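You operate a simulated robot arm through the tools that you are given. There is no shell and no other tool. Be economical: measure what you need, move in short steps, check, and stop when the job is done.

Carry out the task below with a simulated two-armed robot. There is one attempt and no reset: what you move stays moved.

## Task
Move the cups from the split sleeve into the new sleeve, box it and cap it.
Fine: keep each sleeve still with one hand while the cups go out or in; upright in the small square carton, blue cap down on it; stand the split sleeve in the orange bin. Set down upright: small grey sleeve, split sleeve.

The check looks at the end state, three seconds after you hand in, the way a careful person would. Anything else that was tipped, shoved, dropped, spilled or broken makes it a failure. Lids that push on must go on centred and level and be pressed home; caps that screw on are set level and turned clockwise until they are tight.

## Robot
Two 7-joint arms with fingered hands on one trunk, on a base that drives. Base frame: it is fixed to the floor where the robot stands at the start and does not move with it; the origin is under the middle of the robot, x ahead of it, y to its left, z up; the surface under the hand at the start is at about z = 850. Readings come in mm, rad, newtons and seconds.
The left shoulder is at the start at [52, 173, 1143], the right one opposite. With the tool pointing down near the work surface each hand reaches from about 380 to 800 mm from the robot's upright axis, wherever it stands, measured 20 degrees to its own side. Places, roughly: blue end cap (10x10x9 cm) [700, 900, 900]; inside of the orange bin [500, -200, 900]; inside of the small grey sleeve [500, 400, 900]; inside of the small square carton [500, 600, 900]. Payload 3.5 kg a hand.
The TCP of each hand is the grasp point between the finger pads, 25 mm short of the fingertips. In the tool frame z runs along the fingers and y along their closing line. Largest opening 88 mm; the body of the gripper starts 29 mm behind the TCP. The gripper is a hand of 3 fingers: y runs from the thumb to the fingers, the wrist lies at [-13, -97, -162] in the tool frame.
Orientation is told as [roll, pitch, yaw] about the base's x, y, z axes, in that order, counted from this pose: with the fingers straight down and the wrist toward the robot, the tool's x, y and z point along [0, 1, 0], [1, 0, 0] and [0, 0, -1] of the base frame.

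## Interface
- The arms move only by the tool jog_arm. It takes "left_targets", "right_targets" or both (then of equal length, played together; a hand with none holds still); each is a list of rows, each a list of 6 numbers: the shift along the tool's x, y, z in units of 300 mm (1.0 is 300 mm), then the turn, a rotation vector about the tool's x, y, z in units of 45 degrees (1.0 is 45 degrees). In form: [[x, y, z, wx, wy, wz], ...]. A call has 1 to 10 rows; each row is the pose to reach, as a shift and turn from the pose commanded when the call began, along the tool's axes at that moment. A call with a number of a shift or a turn outside -1 to 1 is refused whole. Rows are played at 5 a second. More than 50 mm and 0.15 rad between two rows, and nothing of the call is played. A pose out of reach is approached as far as the arm can. The call stops where the force on the tool passes 40 N (or 10 N more than at its start, if that is more) or the arm is blocked; 0.2 s more then pass. In this call time passes only in rows, and 0.2 s behind the last. The reply holds the time, the measured pose of the TCP, the force on the tool along the base axes, the opening and the grip force, in the units named above and with some noise, with the torque about the TCP (base axes, N m) and any sound that the robot's microphone picked up.
- Cameras (640 x 400 px; columns grow to the right, rows downward): "scene" is now at [148, 40.7, 1383.7]; the picture's right is [0.44, -0.89, -0.06], its down [-0.44, -0.16, -0.88] and it looks along [0.78, 0.42, -0.47] (base axes); focal length 214 px, centre (320, 200). "left" rides on the left gripper at [-58, -85, -99] in its tool frame; the picture's right is [-0.67, -0.35, 0.66], its down [0.69, -0.63, 0.37] and it looks along [0.29, 0.69, 0.66] (tool axes); focal length 261 px, centre (320, 200). "right" rides on the right gripper at [58, -85, -99] in its tool frame; the picture's right is [-0.67, 0.35, -0.66], its down [-0.68, -0.63, 0.37] and it looks along [-0.29, 0.69, 0.66] (tool axes); focal length 261 px, centre (320, 200). There is no depth. A picture from a camera that has moved, and an enlarged one, comes with that camera's place and axes in the base frame and with its lens.
- capture(camera): a new picture of that camera. The clock stands still meanwhile.
- lift_body(by): slides the trunk up (or, below 0, down) by that many mm; the arms and the scene camera ride with it, the base frame stays. It gives what a move gives, with no picture.
- roll_base(legs): drives the robot by 1 to 6 legs, each [ahead, left, turn to the left] in mm, mm and rad, along the robot's own axes; the way and the turn of a leg run together, so that a leg with both is an arc; at most 1500 mm and 3.142 rad a leg. The arms and the cameras ride along, it lands a little off, and it stops where it bumps. It gives what a move gives.
- finger_targets(index, middle, thumb_bend, thumb_turn, hand): sets how far each is bent, from 0 (flat) to 100 (curled in); at 30 the hand is open as for a grip, at 70 the pads meet at the TCP. One left out holds its place. A second passes; each finger stops where it meets its share of the squeeze, and holds until it gets a number again. It is the only way to open and close the hand. It gives what a move gives, with no picture; readings hold the bend of each and the force on the fingers (four entries, about 0 where the hand has none), thumb and palm. thumb_turn goes from beside the hand (0) to across from the fingers (100), as for a grip.
- aim_head(pan, tilt): turns the head with the scene camera to pan (to the left, within 1.501 rad either way) and tilt (down, from -0.506 to 1.204), counted from straight ahead of the robot. It gives what a move gives.
- close_up(camera, box): a new picture of the part [left, top, right, bottom] of that camera's present view, enlarged. The clock stands still meanwhile.
- hand_in(): hands the job in; it is judged then, once.

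Work in short steps. Places have to be worked out from the pictures, the camera data and where the tool is seen: move nearer, look again, correct. Check each grasp and each placing, and mend what went wrong. You have 120 turns and 88 pictures in all, those below and enlarged ones among them. Open the grippers and draw the arms clear of the work before you hand the job in, unless the task says otherwise; then end with one line.

The tools are called after "Request:" as a command line: name --argument value ..., lists and objects as JSON in quotes. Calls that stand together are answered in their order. jog_arm: Moves the arms, as the interface text tells. Its arguments: {"type":"object","properties":{"left_targets":{"type":"array"},"right_targets":{"type":"array"}},"required":[]} The other tools are called the same way: lift_body (by) slides the trunk up or down; finger_targets (index, middle, thumb_bend, thumb_turn, hand) moves the fingers one by one; roll_base (legs) drives the base; aim_head (pan, tilt) turns the head that bears the scene camera; capture (camera) takes a picture; close_up (camera, box) takes an enlarged picture of a part of a camera's view; hand_in () hands the job in.

At the start:

```text
time_s: 0.0
left_tool_pos: [339.2, 472.0, 1288.3]
left_ee_rot: [0.0, 0.0, -0.003]
left_ft_force: [0.5, -0.2, 0.3]
left_wrist_torque: [0.0, -0.02, -0.03]
left_opening: 87.6
left_grip_force: 0.1
left_shape: jaw
left_bend: [30.0, 30.0, 30.0, 98.0]
left_finger forces: [0.0, 0.0, 0.0, 0.0, 0.0, 0.0]
right_tool_pos: [340.5, 34.4, 1286.9]
right_ee_rot: [0.0, 0.002, 0.002]
right_ft_force: [0.4, 0.7, -0.1]
right_wrist_torque: [0.02, 0.04, 0.02]
right_opening: 87.6
right_grip_force: 0.0
right_shape: jaw
right_bend: [30.0, 30.0, 30.0, 98.0]
right_finger forces: [0.0, 0.1, 0.1, 0.0, 0.0, 0.1]
trunk travel left (down, up): [-225.0, 230.0]
robot x, y, heading: [2.3, -0.8, -0.001]
head pan, tilt: [0.464, 0.363]
```

scene: 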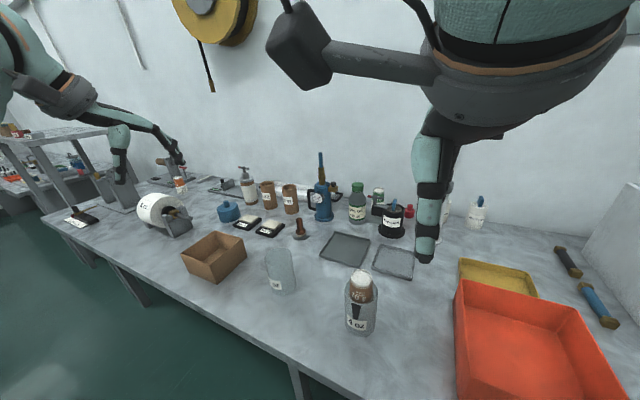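
right: 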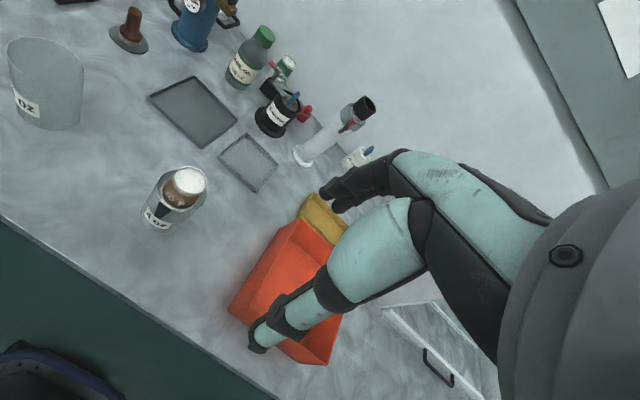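
left: 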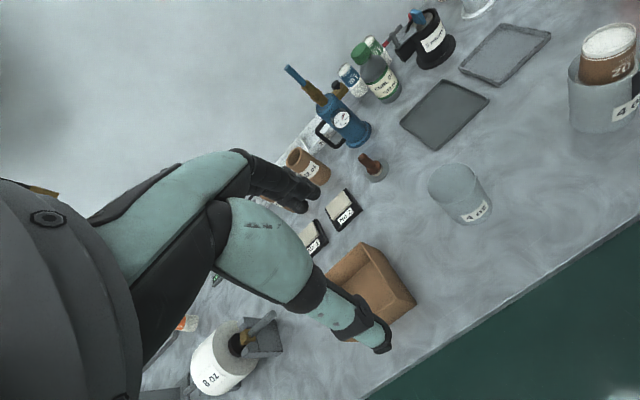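

I start by looking closer at the split sleeve with its cups, the new sleeve, the carton and the cap.

Request:
close_up --camera "scene" --box '[240, 220, 400, 340]'

Request:
close_up --camera "scene" --box '[160, 180, 320, 300]'

```text
3.33 times, centred on (320, 280) of scene
camera zoom: at [148.0, 40.7, 1383.7], right [0.44, -0.89, -0.06], down [-0.44, -0.16, -0.88], along [0.78, 0.42, -0.47], focal length 715 px, centre (320, -67)
```

zoom: 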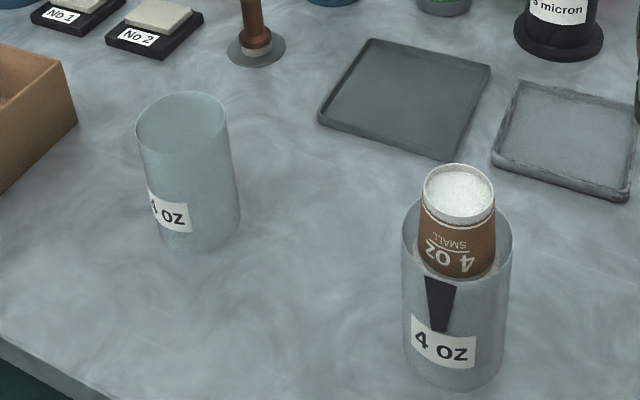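

```text
3.33 times, centred on (240, 240) of scene
camera zoom: at [148.0, 40.7, 1383.7], right [0.44, -0.89, -0.06], down [-0.44, -0.16, -0.88], along [0.78, 0.42, -0.47], focal length 715 px, centre (587, 67)
```

zoom: 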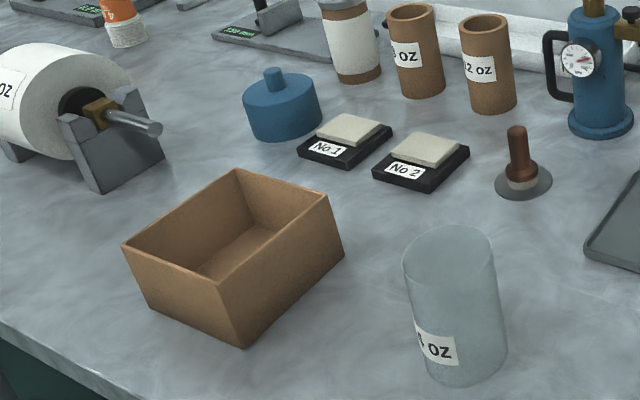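

The cup stack tops out near (457,127,1035), with the split sleeve's rim at about 992. The new sleeve is near (480,365). I'll hold the split sleeve from its left with the left hand, fingers horizontal, and draw the cups with the right hand from above. I start by turning the left hand halfway.

Request:
jog_arm --left_targets '[[-0.068, 0.02, 0.066, -0.0311, -0.1404, -0.0311], [-0.135, 0.039, 0.131, -0.0622, -0.2809, -0.0622], [-0.203, 0.059, 0.197, -0.0933, -0.4213, -0.0933], [-0.27, 0.078, 0.263, -0.1243, -0.5617, -0.1243], [-0.338, 0.098, 0.329, -0.1554, -0.7021, -0.1554], [-0.405, 0.117, 0.394, -0.1865, -0.8426, -0.1865], [-0.473, 0.137, 0.46, -0.2176, -0.983, -0.2176]]'

```text
time_s: 1.6
left_tool_pos: [378.3, 329.9, 1150.5]
left_ee_rot: [-0.788, -0.09, 0.216]
left_ft_force: [0.2, -0.3, 0.0]
left_wrist_torque: [-0.01, -0.02, -0.02]
left_opening: 87.6
left_grip_force: 0.1
left_shape: jaw
left_bend: [30.0, 30.0, 30.0, 98.0]
left_finger forces: [0.0, 0.0, 0.0, 0.1, 0.1, 0.0]
right_tool_pos: [339.2, 33.4, 1287.7]
right_ee_rot: [0.001, 0.0, -0.001]
right_ft_force: [-0.1, 0.5, 0.5]
right_wrist_torque: [0.03, -0.02, -0.01]
right_opening: 87.5
right_grip_force: 0.1
right_shape: jaw
right_bend: [30.0, 30.0, 30.0, 98.0]
right_finger forces: [0.0, 0.0, 0.1, 0.0, 0.0, 0.0]
trunk travel left (down, up): [-225.0, 230.0]
robot x, y, heading: [2.8, 3.1, -0.002]
head pan, tilt: [0.464, 0.363]
```

The first half went as planned. Now I do the second half of the turn in place.

Request:
jog_arm --left_targets '[[0, 0, 0, -0.0311, -0.1404, -0.0311], [0, 0, 0, -0.0622, -0.2809, -0.0622], [0, 0, 0, -0.0933, -0.4213, -0.0933], [0, 0, 0, -0.1243, -0.5617, -0.1243], [0, 0, 0, -0.1554, -0.7021, -0.1554], [0, 0, 0, -0.1865, -0.8426, -0.1865], [0, 0, 0, -0.2176, -0.983, -0.2176]]'

Request:
capture --camera "left"

Request:
capture --camera "scene"

```text
time_s: 3.2
left_tool_pos: [379.7, 330.5, 1150.7]
left_ee_rot: [-1.573, -0.001, 0.436]
left_ft_force: [0.0, -0.7, -0.1]
left_wrist_torque: [0.0, -0.03, 0.01]
left_opening: 87.9
left_grip_force: 0.1
left_shape: jaw
left_bend: [30.0, 30.0, 30.0, 98.0]
left_finger forces: [0.1, 0.0, 0.0, 0.0, 0.1, 0.0]
right_tool_pos: [340.2, 32.5, 1287.4]
right_ee_rot: [0.002, 0.0, 0.002]
right_ft_force: [-0.5, -0.1, -0.2]
right_wrist_torque: [0.02, 0.0, 0.03]
right_opening: 87.6
right_grip_force: 0.1
right_shape: jaw
right_bend: [30.0, 30.0, 30.0, 98.0]
right_finger forces: [0.0, 0.0, 0.0, 0.1, 0.0, 0.0]
trunk travel left (down, up): [-225.0, 230.0]
robot x, y, heading: [0.5, 1.0, -0.005]
head pan, tilt: [0.464, 0.363]
```

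```text
82 pictures are left
camera left: at [260.3, 384.7, 1208.1], right [-0.04, -0.74, 0.67], down [-0.42, -0.6, -0.69], along [0.91, -0.31, -0.28], focal length 261 px, centre (320, 200)
```

left: 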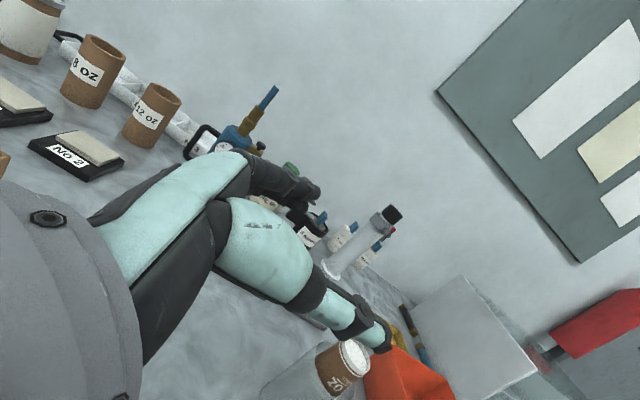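

```text
81 pictures are left
camera scene: at [147.9, 40.7, 1383.7], right [0.44, -0.89, -0.06], down [-0.44, -0.16, -0.88], along [0.78, 0.42, -0.47], focal length 214 px, centre (320, 200)
```

scene: 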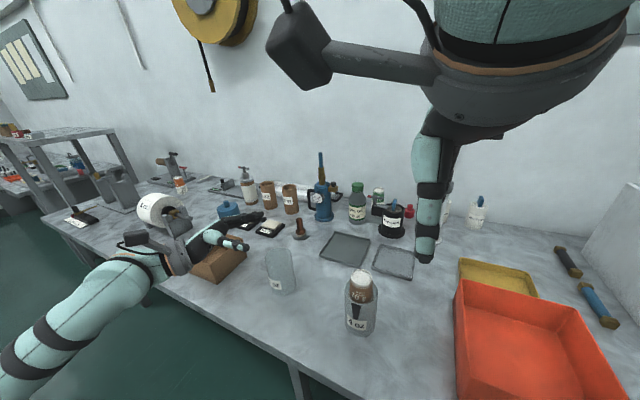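

The hand is now level and yawed 25°. I move it to about 90 mm short of the split sleeve and lower it to z≈920.

Request:
jog_arm --left_targets '[[0, -0.013, 0.1, 0, 0, 0], [0, -0.026, 0.2, 0, 0, 0], [0, -0.039, 0.3, 0, 0, 0], [0.0, -0.052, 0.395, 0, 0, 0], [0.15, -0.052, 0.395, 0, 0, 0], [0.3, -0.052, 0.395, 0, 0, 0], [0.45, -0.052, 0.395, 0, 0, 0], [0.6, -0.052, 0.395, 0, 0, 0], [0.767, -0.052, 0.395, 0, 0, 0]]'

Request:
capture --camera "scene"

Request:
capture --camera "left"

```text
refused: row 9 steps farther than a row can; nothing moved
```

```text
80 pictures are left
camera scene: at [147.9, 40.7, 1383.7], right [0.44, -0.89, -0.06], down [-0.44, -0.16, -0.88], along [0.78, 0.42, -0.47], focal length 214 px, centre (320, 200)
```

scene: 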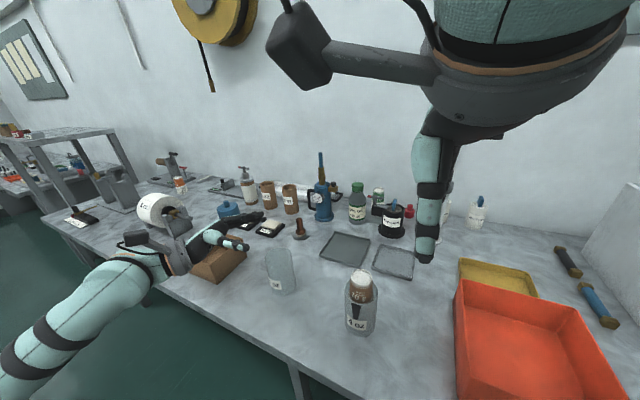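

```text
79 pictures are left
camera left: at [260.3, 384.7, 1208.1], right [-0.04, -0.74, 0.67], down [-0.42, -0.6, -0.69], along [0.91, -0.31, -0.28], focal length 261 px, centre (320, 200)
```

left: 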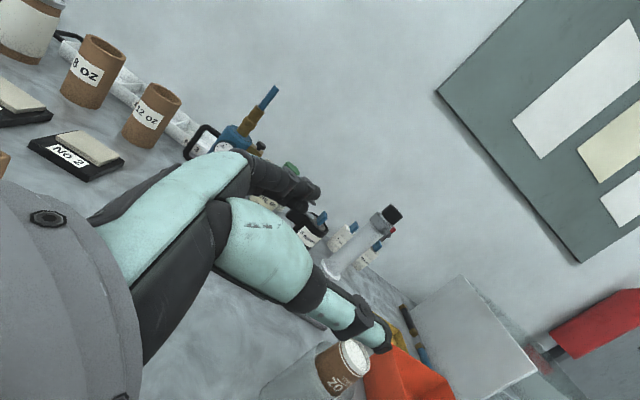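

One step was slightly over 50 mm, so nothing moved. I resend with even steps.

Request:
jog_arm --left_targets '[[0, -0.017, 0.131, 0, 0, 0], [0, -0.034, 0.262, 0, 0, 0], [0.0, -0.052, 0.395, 0, 0, 0], [0.13, -0.052, 0.395, 0, 0, 0], [0.26, -0.052, 0.395, 0, 0, 0], [0.39, -0.052, 0.395, 0, 0, 0], [0.52, -0.052, 0.395, 0, 0, 0], [0.65, -0.052, 0.395, 0, 0, 0], [0.767, -0.052, 0.395, 0, 0, 0]]'

Request:
capture --camera "scene"

Request:
capture --camera "left"

```text
time_s: 5.2
left_tool_pos: [414.4, 218.8, 919.9]
left_ee_rot: [-1.573, 0.0, 0.435]
left_ft_force: [-0.4, -0.4, -0.2]
left_wrist_torque: [0.0, 0.01, 0.01]
left_opening: 87.7
left_grip_force: 0.1
left_shape: jaw
left_bend: [30.0, 30.0, 30.0, 98.0]
left_finger forces: [0.0, 0.0, 0.0, 0.0, 0.0, 0.0]
left hand out of reach, approached as far as the arm can: row 2, 3, 4
right_tool_pos: [339.8, 33.5, 1288.0]
right_ee_rot: [-0.001, 0.002, 0.0]
right_ft_force: [0.2, -0.5, 0.4]
right_wrist_torque: [0.02, 0.01, 0.02]
right_opening: 87.6
right_grip_force: 0.0
right_shape: jaw
right_bend: [30.0, 30.0, 30.0, 98.0]
right_finger forces: [0.0, 0.1, 0.1, 0.0, 0.1, 0.0]
trunk travel left (down, up): [-225.0, 230.0]
robot x, y, heading: [0.1, 2.3, 0.003]
head pan, tilt: [0.464, 0.363]
```

```text
78 pictures are left
camera scene: at [148.3, 40.7, 1383.7], right [0.44, -0.89, -0.06], down [-0.44, -0.16, -0.88], along [0.78, 0.42, -0.47], focal length 214 px, centre (320, 200)
```

scene: 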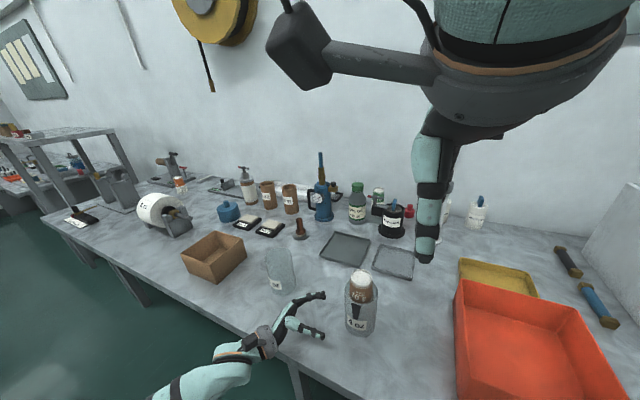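

```text
77 pictures are left
camera left: at [296.1, 273.0, 977.1], right [-0.04, -0.74, 0.67], down [-0.42, -0.6, -0.69], along [0.91, -0.31, -0.28], focal length 261 px, centre (320, 200)
```

left: 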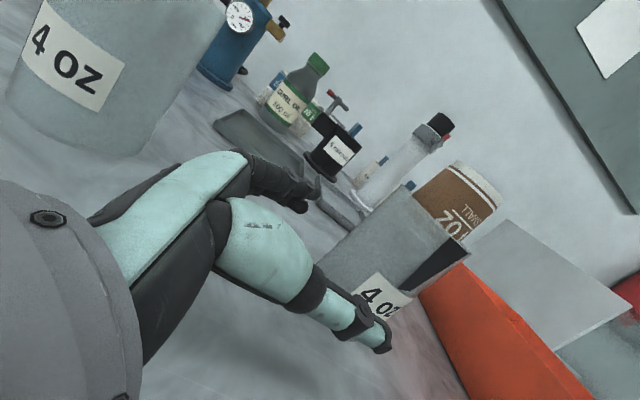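

Triangulating with the left camera gives the sleeve axis at about (472,131), its rim at z≈969 and the cup top at z≈1013. I shift 15 mm along the tool's y, go down 18 mm, advance 60 mm and check again.

Request:
jog_arm --left_targets '[[0.06, 0.05, 0.0, 0, 0, 0], [0.06, 0.05, 0.1, 0, 0, 0], [0.06, 0.05, 0.2, 0, 0, 0]]'

Request:
capture --camera "left"

Request:
close_up --camera "scene" --box '[260, 240, 420, 340]'

```text
time_s: 6.0
left_tool_pos: [455.2, 168.8, 901.3]
left_ee_rot: [-1.57, 0.001, 0.435]
left_ft_force: [-0.1, 0.4, -0.3]
left_wrist_torque: [0.0, -0.01, 0.01]
left_opening: 87.6
left_grip_force: 0.0
left_shape: jaw
left_bend: [30.0, 30.0, 30.0, 98.0]
left_finger forces: [0.1, 0.0, 0.1, 0.1, 0.0, 0.0]
right_tool_pos: [340.5, 32.3, 1288.4]
right_ee_rot: [0.002, 0.002, 0.002]
right_ft_force: [0.1, -0.6, 0.1]
right_wrist_torque: [-0.02, 0.0, 0.02]
right_opening: 87.8
right_grip_force: 0.0
right_shape: jaw
right_bend: [30.0, 30.0, 30.0, 98.0]
right_finger forces: [0.0, 0.1, 0.0, 0.0, 0.0, 0.0]
trunk travel left (down, up): [-225.0, 230.0]
robot x, y, heading: [2.3, -1.0, -0.002]
head pan, tilt: [0.464, 0.363]
```

```text
76 pictures are left
camera left: at [336.7, 222.8, 959.4], right [-0.04, -0.74, 0.67], down [-0.42, -0.6, -0.69], along [0.91, -0.31, -0.29], focal length 261 px, centre (320, 200)
```

left: 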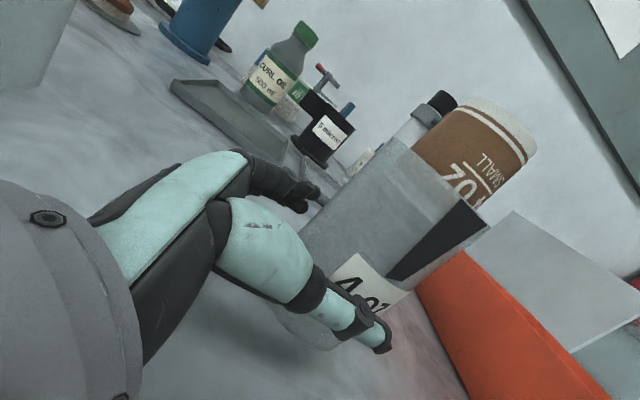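

```text
4.00 times, centred on (340, 290) of scene
camera zoom: at [148.5, 39.8, 1383.7], right [0.44, -0.89, -0.06], down [-0.44, -0.16, -0.88], along [0.78, 0.42, -0.47], focal length 858 px, centre (240, -160)
```

zoom: 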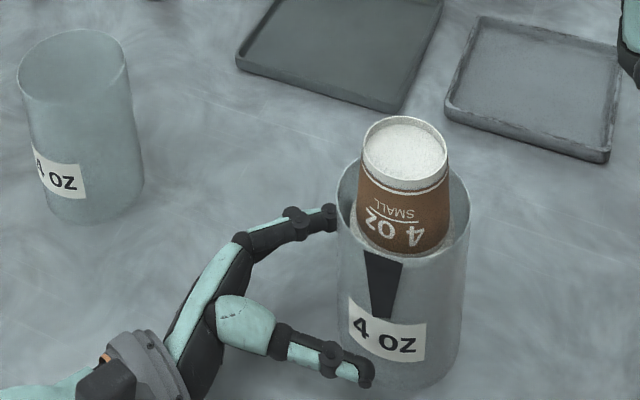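

The fix repeats at (472,132), with the sleeve centred between the finger lines. I advance 29 mm, then close.

Request:
jog_arm --left_targets '[[0, 0, 0.05, 0, 0, 0], [0, 0, 0.097, 0, 0, 0]]'

Request:
finger_targets --hand "left" --index 42 --middle 42 --thumb_bend 42

Request:
close_up --camera "scene" --box '[260, 240, 420, 340]'

```text
time_s: 6.6
left_tool_pos: [467.3, 143.1, 901.9]
left_ee_rot: [-1.57, -0.002, 0.434]
left_ft_force: [-0.1, 0.0, 0.7]
left_wrist_torque: [0.06, 0.02, 0.02]
left_opening: 87.9
left_grip_force: 0.0
left_shape: jaw
left_bend: [30.0, 30.0, 30.0, 98.0]
left_finger forces: [0.3, 0.1, 0.0, 0.1, 0.0, 0.2]
right_tool_pos: [339.3, 32.3, 1286.9]
right_ee_rot: [0.0, 0.002, 0.0]
right_ft_force: [-0.2, -1.3, -0.1]
right_wrist_torque: [0.02, 0.01, 0.02]
right_opening: 87.5
right_grip_force: 0.1
right_shape: jaw
right_bend: [30.0, 30.0, 30.0, 98.0]
right_finger forces: [0.0, 0.0, 0.0, 0.1, 0.1, 0.1]
trunk travel left (down, up): [-225.0, 230.0]
robot x, y, heading: [4.9, 0.5, 0.001]
head pan, tilt: [0.464, 0.363]
```

```text
time_s: 7.6
left_tool_pos: [467.5, 143.0, 902.2]
left_ee_rot: [-1.572, 0.0, 0.434]
left_ft_force: [0.4, 0.4, -0.1]
left_wrist_torque: [0.03, -0.02, 0.01]
left_opening: 72.4
left_grip_force: 6.3
left_shape: fingers
left_bend: [37.0, 39.0, 36.0, 97.0]
left_finger forces: [3.2, 2.7, 0.0, 0.0, 6.0, 0.0]
right_tool_pos: [338.9, 32.3, 1287.0]
right_ee_rot: [0.002, 0.003, -0.001]
right_ft_force: [-0.7, 0.7, 0.0]
right_wrist_torque: [-0.02, -0.01, 0.03]
right_opening: 87.6
right_grip_force: 0.0
right_shape: jaw
right_bend: [30.0, 30.0, 30.0, 98.0]
right_finger forces: [0.1, 0.0, 0.0, 0.0, 0.0, 0.0]
trunk travel left (down, up): [-225.0, 230.0]
robot x, y, heading: [-2.3, 0.0, 0.003]
head pan, tilt: [0.464, 0.363]
```

```text
4.00 times, centred on (340, 290) of scene
camera zoom: at [148.1, 40.6, 1383.7], right [0.44, -0.89, -0.06], down [-0.44, -0.16, -0.88], along [0.78, 0.42, -0.47], focal length 858 px, centre (240, -160)
```

zoom: 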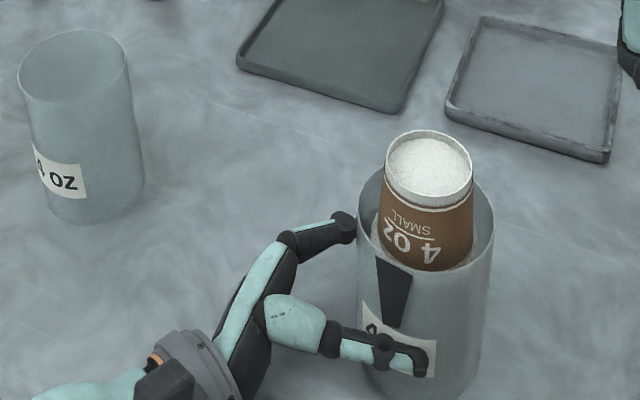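

The grip holds at 72 mm opening, though the sleeve slid about 15 mm as I came in. I check from the left camera that it is still upright and fix the new position.

Request:
capture --camera "left"

Request:
capture --camera "right"

```text
73 pictures are left
camera left: at [347.6, 197.3, 960.4], right [-0.04, -0.74, 0.67], down [-0.42, -0.6, -0.69], along [0.91, -0.31, -0.29], focal length 261 px, centre (320, 200)
```

left: 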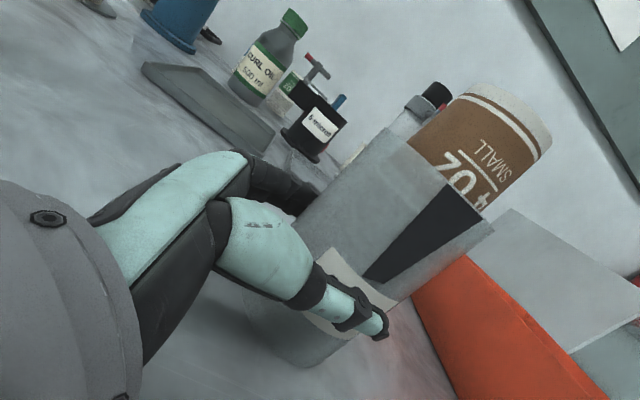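

```text
72 pictures are left
camera right: at [255.4, 91.5, 1385.9], right [0.35, -0.67, 0.65], down [-0.63, -0.69, -0.37], along [0.69, -0.28, -0.66], focal length 261 px, centre (320, 200)
```

right: 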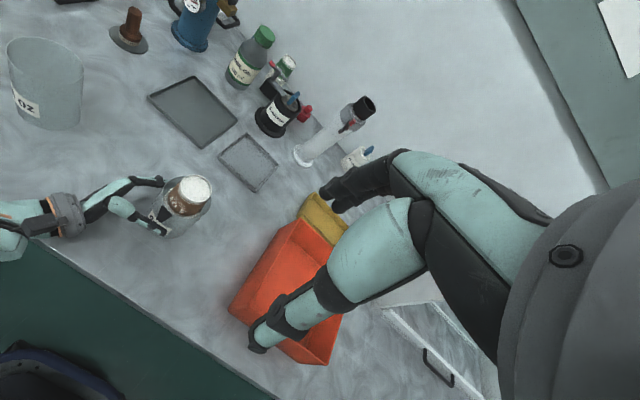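

The sleeve is still upright, with the rim centre at (471,115,971) and the cup top at about (469,116,1013). I bring the right hand above the cups.

Request:
jog_arm --right_targets '[[0.047, 0.073, 0.104, 0, 0, 0], [0.094, 0.145, 0.208, 0, 0, 0], [0.141, 0.218, 0.312, 0, 0, 0], [0.188, 0.29, 0.415, 0, 0, 0], [0.235, 0.363, 0.519, 0, 0, 0], [0.282, 0.435, 0.623, 0, 0, 0]]'

Request:
capture --camera "right"

Request:
capture --camera "scene"

```text
time_s: 9.0
left_tool_pos: [467.2, 143.2, 901.6]
left_ee_rot: [-1.57, 0.001, 0.435]
left_ft_force: [0.3, 1.6, 0.3]
left_wrist_torque: [0.02, -0.05, 0.02]
left_opening: 72.5
left_grip_force: 5.5
left_shape: fingers
left_bend: [37.0, 39.0, 36.0, 97.0]
left_finger forces: [3.2, 2.6, 0.0, 0.1, 5.8, 0.0]
right_tool_pos: [473.9, 120.9, 1098.8]
right_ee_rot: [0.001, 0.001, 0.002]
right_ft_force: [0.0, -0.1, -0.3]
right_wrist_torque: [0.0, -0.02, -0.01]
right_opening: 87.6
right_grip_force: 0.1
right_shape: jaw
right_bend: [30.0, 30.0, 30.0, 98.0]
right_finger forces: [0.0, 0.1, 0.1, 0.0, 0.1, 0.1]
trunk travel left (down, up): [-225.0, 230.0]
robot x, y, heading: [-2.9, 1.9, 0.005]
head pan, tilt: [0.464, 0.363]
```

```text
71 pictures are left
camera right: at [388.4, 178.3, 1198.4], right [0.35, -0.67, 0.65], down [-0.63, -0.69, -0.37], along [0.69, -0.28, -0.66], focal length 261 px, centre (320, 200)
```

right: 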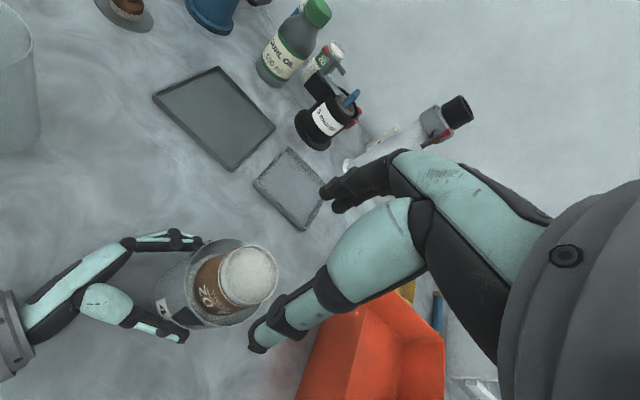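

```text
70 pictures are left
camera scene: at [148.3, 41.0, 1383.7], right [0.44, -0.89, -0.06], down [-0.44, -0.16, -0.88], along [0.78, 0.42, -0.47], focal length 214 px, centre (320, 200)
```

scene: 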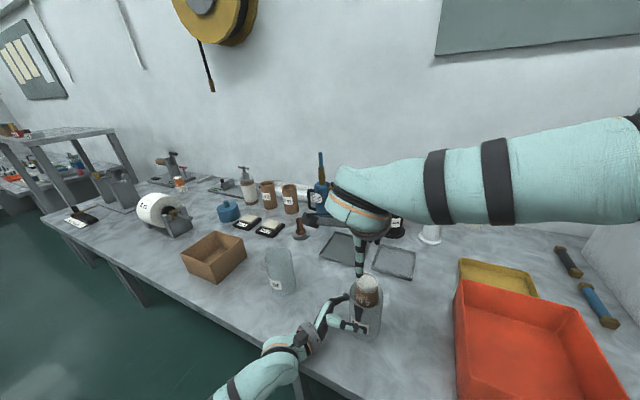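

The cup top fixes at (469,120). I lower to z≈1003 with a 5 mm correction.

Request:
jog_arm --right_targets '[[-0.005, -0.016, 0.1, 0, 0, 0], [-0.005, -0.016, 0.2, 0, 0, 0], [-0.005, -0.016, 0.319, 0, 0, 0]]'

Request:
capture --camera "right"

Request:
capture --camera "left"

```text
time_s: 9.8
left_tool_pos: [466.3, 143.3, 902.9]
left_ee_rot: [-1.571, 0.0, 0.434]
left_ft_force: [0.3, -0.3, -0.2]
left_wrist_torque: [-0.02, -0.02, -0.01]
left_opening: 72.3
left_grip_force: 6.0
left_shape: fingers
left_bend: [37.0, 39.0, 36.0, 97.0]
left_finger forces: [3.2, 2.7, 0.0, 0.0, 6.1, 0.1]
right_tool_pos: [467.8, 117.0, 1005.0]
right_ee_rot: [0.001, 0.003, 0.001]
right_ft_force: [0.6, 0.4, 0.2]
right_wrist_torque: [-0.01, 0.0, 0.02]
right_opening: 87.7
right_grip_force: 0.0
right_shape: jaw
right_bend: [30.0, 30.0, 30.0, 98.0]
right_finger forces: [0.0, 0.0, 0.0, 0.0, 0.0, 0.0]
trunk travel left (down, up): [-225.0, 230.0]
robot x, y, heading: [1.0, 1.0, 0.001]
head pan, tilt: [0.464, 0.363]
```

```text
69 pictures are left
camera right: at [381.7, 176.1, 1104.1], right [0.35, -0.67, 0.65], down [-0.63, -0.69, -0.37], along [0.69, -0.28, -0.66], focal length 261 px, centre (320, 200)
```

right: 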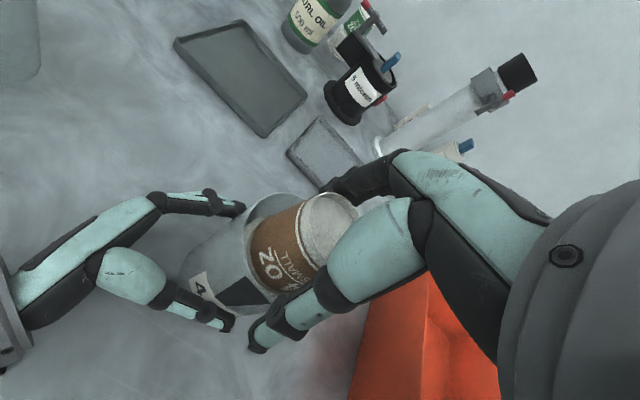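

```text
68 pictures are left
camera left: at [347.8, 197.6, 960.3], right [-0.04, -0.74, 0.67], down [-0.42, -0.6, -0.69], along [0.91, -0.31, -0.29], focal length 261 px, centre (320, 200)
```

left: 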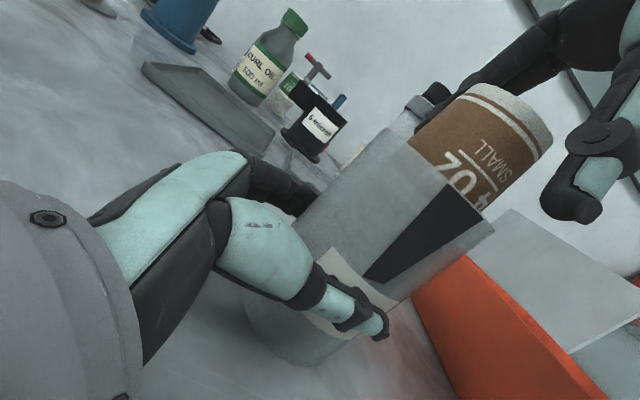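

The thumb and fingers straddle the cup's exposed end. I close gently.

Request:
finger_targets --hand "right" --index 53 --middle 53 --thumb_bend 53

Request:
capture --camera "left"

Request:
capture --camera "right"

```text
time_s: 10.8
left_tool_pos: [465.4, 143.9, 901.7]
left_ee_rot: [-1.571, 0.001, 0.436]
left_ft_force: [-3.3, -0.4, 0.3]
left_wrist_torque: [0.06, -0.12, -0.07]
left_opening: 72.1
left_grip_force: 6.0
left_shape: fingers
left_bend: [38.0, 39.0, 36.0, 97.0]
left_finger forces: [2.6, 2.3, 0.1, 0.1, 7.4, 0.1]
right_tool_pos: [466.1, 117.5, 1007.3]
right_ee_rot: [-0.002, 0.002, 0.0]
right_ft_force: [2.1, 0.0, 1.4]
right_wrist_torque: [-0.01, -0.15, -0.04]
right_opening: 42.4
right_grip_force: 3.6
right_shape: fingers
right_bend: [49.0, 50.0, 50.0, 97.0]
right_finger forces: [2.5, 2.6, 0.0, 0.0, 2.0, 0.0]
trunk travel left (down, up): [-225.0, 230.0]
robot x, y, heading: [0.9, -0.4, -0.001]
head pan, tilt: [0.464, 0.363]
```

```text
67 pictures are left
camera left: at [347.5, 197.4, 960.5], right [-0.04, -0.74, 0.67], down [-0.42, -0.6, -0.69], along [0.91, -0.31, -0.28], focal length 261 px, centre (320, 200)
```

left: 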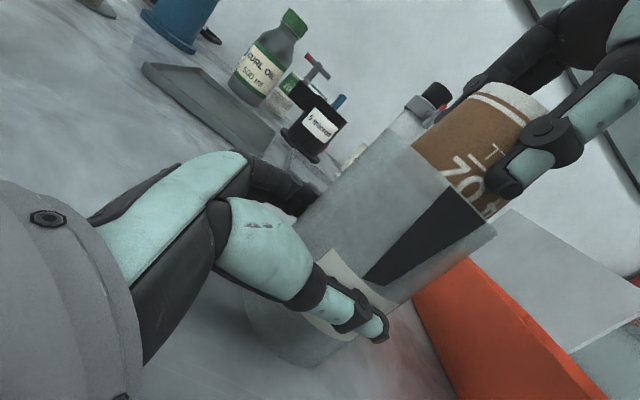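

```text
66 pictures are left
camera right: at [381.3, 175.9, 1104.6], right [0.35, -0.67, 0.65], down [-0.63, -0.69, -0.37], along [0.69, -0.28, -0.66], focal length 261 px, centre (320, 200)
```

right: 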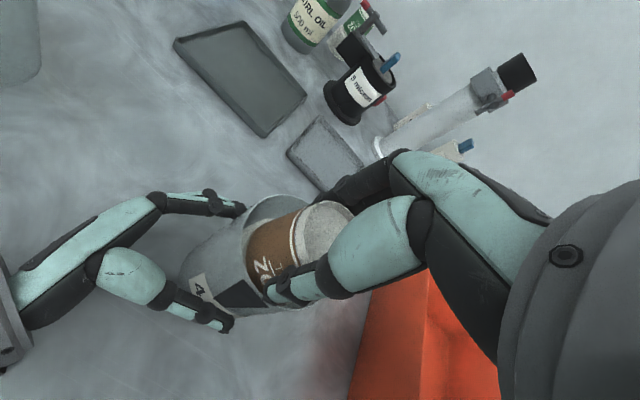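

All three fingers hold the cup. I firm the grip a little, then lift 20 mm as a test.

Request:
finger_targets --hand "right" --index 56 --middle 56 --thumb_bend 56

Request:
jog_arm --right_targets '[[0, 0, -0.03, 0, 0, 0], [0, 0, -0.06, 0, 0, 0], [0, 0, -0.09, 0, 0, 0]]'

Request:
capture --camera "left"

```text
time_s: 11.8
left_tool_pos: [466.3, 142.0, 902.4]
left_ee_rot: [-1.572, 0.0, 0.435]
left_ft_force: [-3.0, 0.6, 1.4]
left_wrist_torque: [0.03, -0.13, -0.05]
left_opening: 72.3
left_grip_force: 6.4
left_shape: fingers
left_bend: [38.0, 39.0, 36.0, 97.0]
left_finger forces: [2.5, 2.1, 0.0, 0.1, 7.8, 0.0]
right_tool_pos: [466.6, 117.9, 1006.8]
right_ee_rot: [0.0, 0.003, 0.001]
right_ft_force: [3.3, 0.2, 0.7]
right_wrist_torque: [-0.02, -0.22, 0.02]
right_opening: 41.3
right_grip_force: 6.7
right_shape: fingers
right_bend: [50.0, 51.0, 51.0, 97.0]
right_finger forces: [4.0, 4.1, 0.1, 0.0, 4.3, 0.0]
trunk travel left (down, up): [-225.0, 230.0]
robot x, y, heading: [-1.1, 0.0, -0.002]
head pan, tilt: [0.464, 0.363]
```

```text
time_s: 12.6
left_tool_pos: [466.2, 143.9, 902.0]
left_ee_rot: [-1.57, 0.001, 0.433]
left_ft_force: [-2.0, -0.3, 0.9]
left_wrist_torque: [0.0, -0.11, -0.02]
left_opening: 72.3
left_grip_force: 5.8
left_shape: fingers
left_bend: [38.0, 40.0, 36.0, 97.0]
left_finger forces: [2.5, 2.2, 0.0, 0.1, 7.2, 0.0]
right_tool_pos: [465.2, 117.1, 1031.0]
right_ee_rot: [0.0, 0.003, 0.001]
right_ft_force: [3.2, 0.0, -1.9]
right_wrist_torque: [0.02, -0.16, -0.03]
right_opening: 41.3
right_grip_force: 6.3
right_shape: fingers
right_bend: [50.0, 52.0, 51.0, 97.0]
right_finger forces: [3.5, 3.5, 0.0, 0.0, 4.9, 0.0]
trunk travel left (down, up): [-225.0, 230.0]
robot x, y, heading: [1.8, -0.7, 0.004]
head pan, tilt: [0.464, 0.363]
```

```text
65 pictures are left
camera left: at [347.5, 197.4, 960.4], right [-0.04, -0.74, 0.67], down [-0.42, -0.6, -0.69], along [0.91, -0.31, -0.28], focal length 261 px, centre (320, 200)
```

left: 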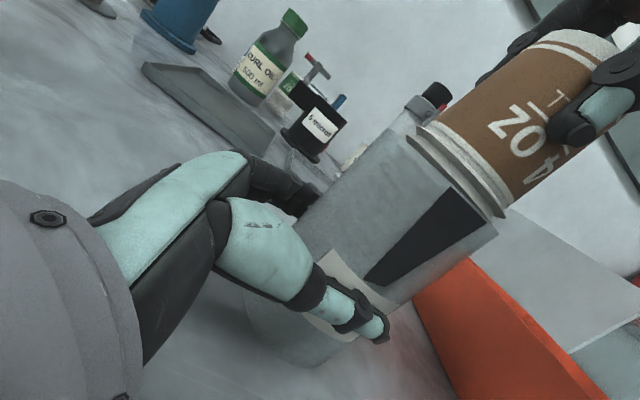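

The cups rise while the sleeve stays down, and stacked rims are showing. I lift on and check that the whole stack follows.

Request:
jog_arm --right_targets '[[0, 0, -0.1, 0, 0, 0], [0, 0, -0.2, 0, 0, 0], [0, 0, -0.3, 0, 0, 0]]'

Request:
capture --camera "left"

Request:
capture --camera "right"

```text
time_s: 13.4
left_tool_pos: [465.2, 143.8, 903.1]
left_ee_rot: [-1.571, -0.001, 0.434]
left_ft_force: [-0.6, 0.8, -0.4]
left_wrist_torque: [0.03, -0.06, 0.03]
left_opening: 72.2
left_grip_force: 5.9
left_shape: fingers
left_bend: [38.0, 40.0, 36.0, 97.0]
left_finger forces: [3.2, 2.5, 0.1, 0.0, 6.2, 0.0]
right_tool_pos: [466.2, 116.9, 1121.4]
right_ee_rot: [0.0, 0.001, 0.002]
right_ft_force: [-0.2, -0.2, -0.1]
right_wrist_torque: [0.0, -0.04, -0.03]
right_opening: 41.3
right_grip_force: 6.0
right_shape: fingers
right_bend: [51.0, 52.0, 51.0, 97.0]
right_finger forces: [2.9, 3.0, 0.0, 0.0, 5.7, 0.1]
trunk travel left (down, up): [-225.0, 230.0]
robot x, y, heading: [-3.0, -0.6, -0.001]
head pan, tilt: [0.464, 0.363]
```

```text
64 pictures are left
camera left: at [347.3, 197.4, 960.5], right [-0.04, -0.74, 0.67], down [-0.42, -0.6, -0.69], along [0.91, -0.31, -0.28], focal length 261 px, centre (320, 200)
```

left: 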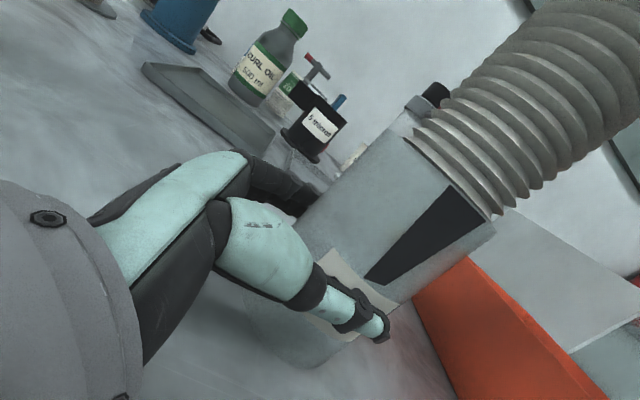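

```text
63 pictures are left
camera right: at [380.8, 175.0, 1220.3], right [0.35, -0.67, 0.65], down [-0.63, -0.69, -0.36], along [0.69, -0.28, -0.66], focal length 261 px, centre (320, 200)
```

right: 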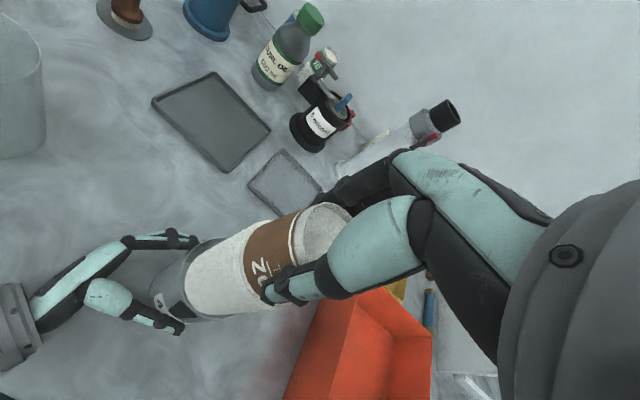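

The whole nested stack is coming out as one piece. I lift another 75 mm to clear the rim.

Request:
jog_arm --right_targets '[[0, 0, -0.1, 0, 0, 0], [0, 0, -0.2, 0, 0, 0], [0, 0, -0.27, 0, 0, 0]]'

Request:
capture --camera "left"

Request:
capture --camera "scene"

```text
time_s: 14.2
left_tool_pos: [465.6, 144.2, 903.2]
left_ee_rot: [-1.57, 0.0, 0.434]
left_ft_force: [-0.2, -0.7, -0.5]
left_wrist_torque: [-0.01, 0.02, 0.0]
left_opening: 72.3
left_grip_force: 6.4
left_shape: fingers
left_bend: [38.0, 40.0, 36.0, 97.0]
left_finger forces: [3.3, 2.5, 0.0, 0.0, 6.2, 0.1]
right_tool_pos: [466.5, 116.5, 1202.7]
right_ee_rot: [-0.001, 0.002, 0.0]
right_ft_force: [-0.5, 0.0, -0.8]
right_wrist_torque: [0.0, 0.01, 0.01]
right_opening: 41.3
right_grip_force: 5.9
right_shape: fingers
right_bend: [51.0, 52.0, 51.0, 97.0]
right_finger forces: [2.7, 2.8, 0.1, 0.1, 5.8, 0.0]
trunk travel left (down, up): [-225.0, 230.0]
robot x, y, heading: [-1.5, 2.0, -0.002]
head pan, tilt: [0.464, 0.363]
```

```text
62 pictures are left
camera left: at [347.4, 197.4, 960.4], right [-0.04, -0.74, 0.67], down [-0.42, -0.6, -0.69], along [0.91, -0.31, -0.28], focal length 261 px, centre (320, 200)
```

left: 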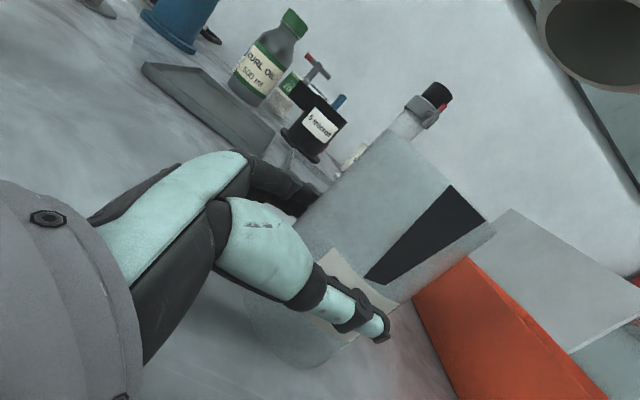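

```text
61 pictures are left
camera scene: at [147.9, 40.7, 1383.7], right [0.44, -0.89, -0.06], down [-0.44, -0.16, -0.88], along [0.78, 0.42, -0.47], focal length 214 px, centre (320, 200)
```

scene: 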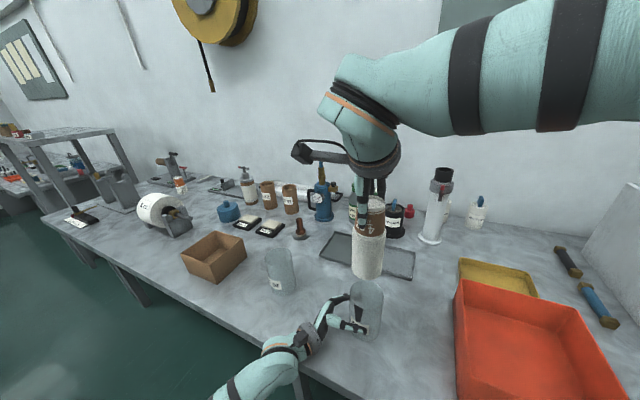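

The stack is clear and the split sleeve stands upright. I release it with the left hand, back straight off, then raise the hand.

Request:
finger_targets --hand "left" --index 30 --middle 30 --thumb_bend 30

Request:
jog_arm --left_targets '[[0, 0, -0.1, 0, 0, 0], [0, 0, -0.2, 0, 0, 0], [0, 0, -0.31, 0, 0, 0], [-0.13, 0, -0.31, 0, 0, 0], [-0.26, 0, -0.31, 0, 0, 0], [-0.39, 0, -0.31, 0, 0, 0], [-0.53, 0, -0.31, 0, 0, 0]]'

Request:
capture --camera "left"

Request:
capture --camera "scene"

```text
time_s: 15.2
left_tool_pos: [466.2, 143.4, 902.0]
left_ee_rot: [-1.571, 0.001, 0.435]
left_ft_force: [-0.3, 0.3, 0.9]
left_wrist_torque: [0.03, -0.02, 0.01]
left_opening: 84.2
left_grip_force: 0.1
left_shape: fingers
left_bend: [30.0, 30.0, 30.0, 97.0]
left_finger forces: [0.0, 0.0, 0.0, 0.0, 0.0, 0.0]
right_tool_pos: [465.8, 116.8, 1202.3]
right_ee_rot: [-0.001, 0.001, -0.001]
right_ft_force: [-1.0, 0.5, -0.6]
right_wrist_torque: [0.03, -0.02, 0.04]
right_opening: 41.1
right_grip_force: 5.6
right_shape: fingers
right_bend: [51.0, 52.0, 51.0, 97.0]
right_finger forces: [2.9, 2.8, 0.1, 0.0, 5.6, 0.1]
trunk travel left (down, up): [-225.0, 230.0]
robot x, y, heading: [1.3, 0.3, -0.001]
head pan, tilt: [0.464, 0.363]
```

```text
time_s: 16.8
left_tool_pos: [427.3, 227.1, 1061.2]
left_ee_rot: [-1.57, 0.0, 0.434]
left_ft_force: [0.2, -0.4, -0.2]
left_wrist_torque: [-0.01, 0.03, -0.03]
left_opening: 84.5
left_grip_force: 0.1
left_shape: fingers
left_bend: [30.0, 30.0, 30.0, 97.0]
left_finger forces: [0.0, 0.0, 0.0, 0.1, 0.1, 0.1]
right_tool_pos: [466.3, 116.5, 1202.2]
right_ee_rot: [0.001, 0.002, 0.0]
right_ft_force: [0.3, -1.2, -2.3]
right_wrist_torque: [0.05, 0.01, -0.02]
right_opening: 41.2
right_grip_force: 6.3
right_shape: fingers
right_bend: [51.0, 52.0, 51.0, 97.0]
right_finger forces: [2.8, 2.8, 0.0, 0.0, 5.7, 0.0]
trunk travel left (down, up): [-225.0, 230.0]
robot x, y, heading: [-0.4, 2.1, 0.003]
head pan, tilt: [0.464, 0.363]
```

```text
60 pictures are left
camera left: at [308.1, 281.3, 1119.2], right [-0.04, -0.74, 0.67], down [-0.42, -0.6, -0.69], along [0.91, -0.31, -0.29], focal length 261 px, centre (320, 200)
```

left: 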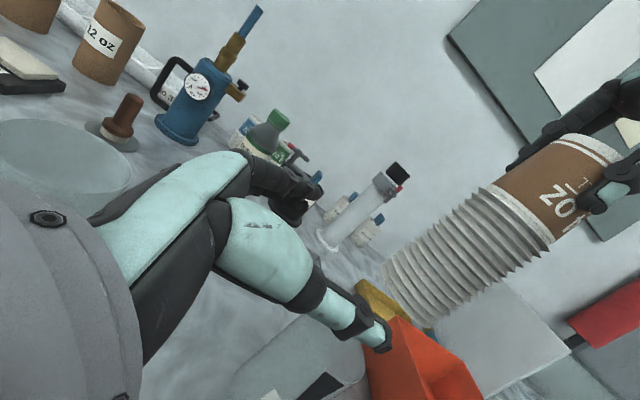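

```text
59 pictures are left
camera scene: at [148.4, 40.5, 1383.7], right [0.44, -0.89, -0.06], down [-0.44, -0.16, -0.88], along [0.78, 0.42, -0.47], focal length 214 px, centre (320, 200)
```

scene: 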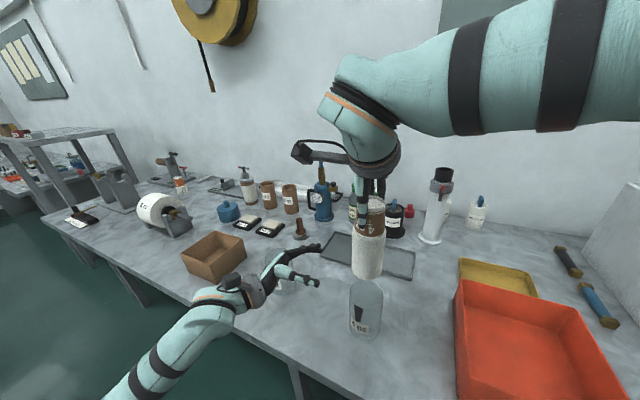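

The stack hangs straight, its bottom about 155 mm below the grip. The new sleeve is near (488,366) with its rim at about 975. I drive 250 mm left so both hands have the same relation to the new sleeve.

Request:
roll_base --legs '[[0, 250, 0]]'

Request:
capture --camera "scene"

Request:
capture --camera "left"

Request:
capture --camera "right"

```text
time_s: 18.6
left_tool_pos: [426.3, 480.5, 1061.5]
left_ee_rot: [-1.572, 0.001, 0.436]
left_ft_force: [0.4, 0.0, 0.1]
left_wrist_torque: [0.01, 0.0, -0.01]
left_opening: 84.7
left_grip_force: 0.0
left_shape: fingers
left_bend: [30.0, 30.0, 30.0, 97.0]
left_finger forces: [0.1, 0.0, 0.1, 0.1, 0.0, 0.1]
right_tool_pos: [465.6, 369.3, 1202.1]
right_ee_rot: [0.0, 0.002, 0.003]
right_ft_force: [0.3, -0.3, -0.3]
right_wrist_torque: [0.0, -0.01, 0.03]
right_opening: 40.8
right_grip_force: 5.4
right_shape: fingers
right_bend: [51.0, 52.0, 51.0, 97.0]
right_finger forces: [2.8, 2.9, 0.0, 0.0, 5.7, 0.0]
trunk travel left (down, up): [-225.0, 230.0]
robot x, y, heading: [1.4, 251.3, 0.003]
head pan, tilt: [0.464, 0.363]
```

```text
58 pictures are left
camera scene: at [147.7, 292.7, 1383.7], right [0.45, -0.89, -0.06], down [-0.44, -0.16, -0.88], along [0.78, 0.42, -0.47], focal length 214 px, centre (320, 200)
```

scene: 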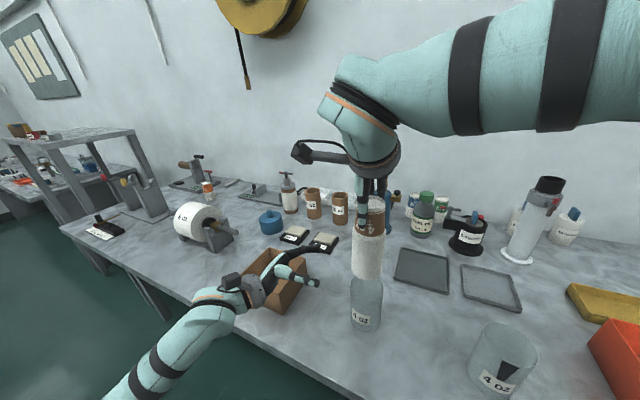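

```text
57 pictures are left
camera left: at [307.1, 534.0, 1118.9], right [-0.04, -0.74, 0.67], down [-0.42, -0.6, -0.69], along [0.91, -0.3, -0.28], focal length 261 px, centre (320, 200)
```

left: 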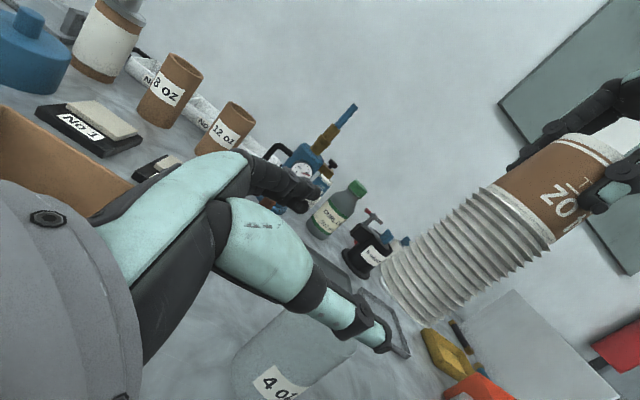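

```text
56 pictures are left
camera right: at [380.4, 427.7, 1300.6], right [0.35, -0.67, 0.65], down [-0.63, -0.69, -0.37], along [0.69, -0.28, -0.66], focal length 261 px, centre (320, 200)
```

right: 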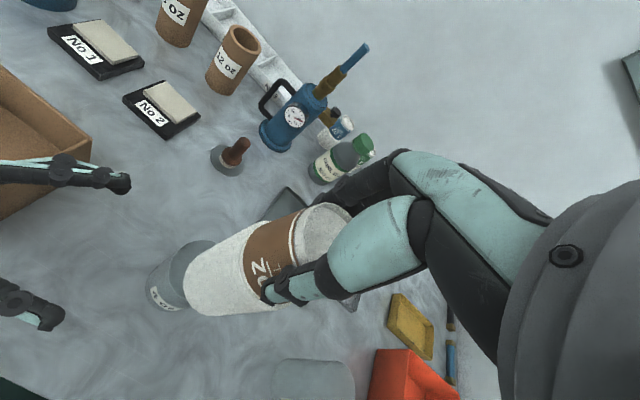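

Carton estimate: about 135 mm square, x 416–548, y 572–710. I take close-ups to fix the new sleeve's position.

Request:
close_up --camera "scene" --box '[240, 220, 400, 340]'

Request:
close_up --camera "left" --box '[200, 250, 440, 400]'

```text
3.33 times, centred on (320, 280) of scene
camera zoom: at [147.7, 292.7, 1383.7], right [0.45, -0.89, -0.06], down [-0.44, -0.16, -0.88], along [0.78, 0.42, -0.47], focal length 715 px, centre (320, -67)
```

zoom: 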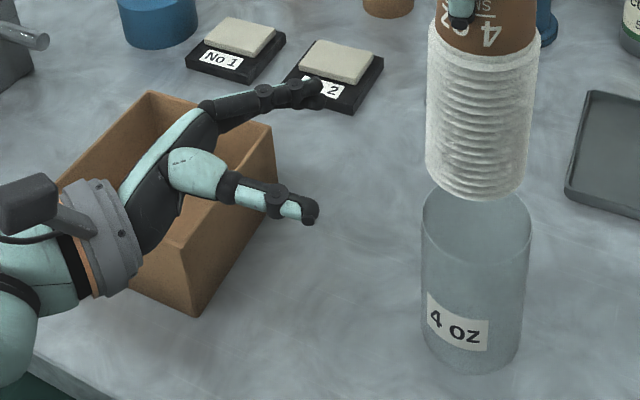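

```text
2.67 times, centred on (320, 325) of left
camera zoom: at [307.1, 534.0, 1118.9], right [-0.04, -0.74, 0.67], down [-0.42, -0.6, -0.69], along [0.91, -0.3, -0.28], focal length 695 px, centre (320, -133)
```

zoom: 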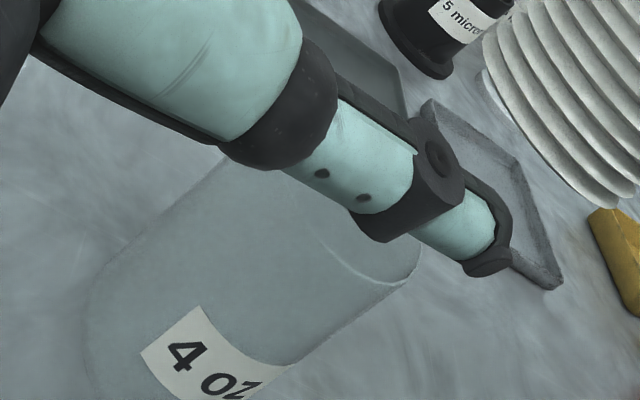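

Sleeve axis is about (487,370), rim at about 977. I lower partway, shift in so the hand stays clear of the carton, then lower to z≈905.

Request:
jog_arm --left_targets '[[0.13, 0, 0, 0, 0, 0], [0.26, 0, 0, 0, 0, 0], [0.26, 0.016, 0.08, 0, 0, 0], [0.26, 0.032, 0.16, 0, 0, 0], [0.39, 0.032, 0.16, 0, 0, 0], [0.52, 0.032, 0.16, 0, 0, 0]]'

Request:
capture --camera "left"

Request:
close_up --camera "scene" --box '[240, 220, 400, 340]'

```text
time_s: 20.0
left_tool_pos: [454.9, 441.8, 907.1]
left_ee_rot: [-1.571, 0.001, 0.437]
left_ft_force: [-0.1, 0.4, -0.5]
left_wrist_torque: [0.01, 0.01, -0.01]
left_opening: 84.6
left_grip_force: 0.0
left_shape: fingers
left_bend: [30.0, 30.0, 30.0, 97.0]
left_finger forces: [0.0, 0.0, 0.0, 0.0, 0.0, 0.0]
right_tool_pos: [465.6, 368.9, 1200.9]
right_ee_rot: [0.001, 0.0, 0.005]
right_ft_force: [0.3, -0.1, -0.5]
right_wrist_torque: [-0.02, -0.01, 0.0]
right_opening: 41.0
right_grip_force: 5.9
right_shape: fingers
right_bend: [51.0, 52.0, 51.0, 97.0]
right_finger forces: [2.7, 2.8, 0.1, 0.1, 5.7, 0.1]
trunk travel left (down, up): [-225.0, 230.0]
robot x, y, heading: [-1.1, 251.8, -0.003]
head pan, tilt: [0.464, 0.363]
```

```text
53 pictures are left
camera left: at [336.6, 495.2, 964.0], right [-0.04, -0.74, 0.67], down [-0.42, -0.6, -0.69], along [0.91, -0.3, -0.28], focal length 261 px, centre (320, 200)
```

left: 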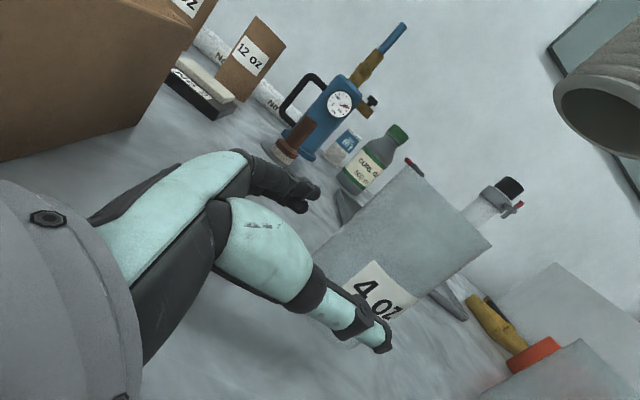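

```text
3.33 times, centred on (320, 280) of scene
camera zoom: at [148.2, 293.4, 1383.6], right [0.45, -0.89, -0.06], down [-0.44, -0.16, -0.88], along [0.78, 0.42, -0.47], focal length 715 px, centre (320, -67)
```

zoom: 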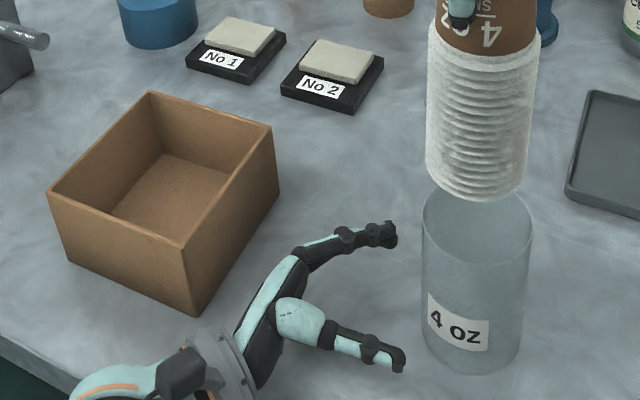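

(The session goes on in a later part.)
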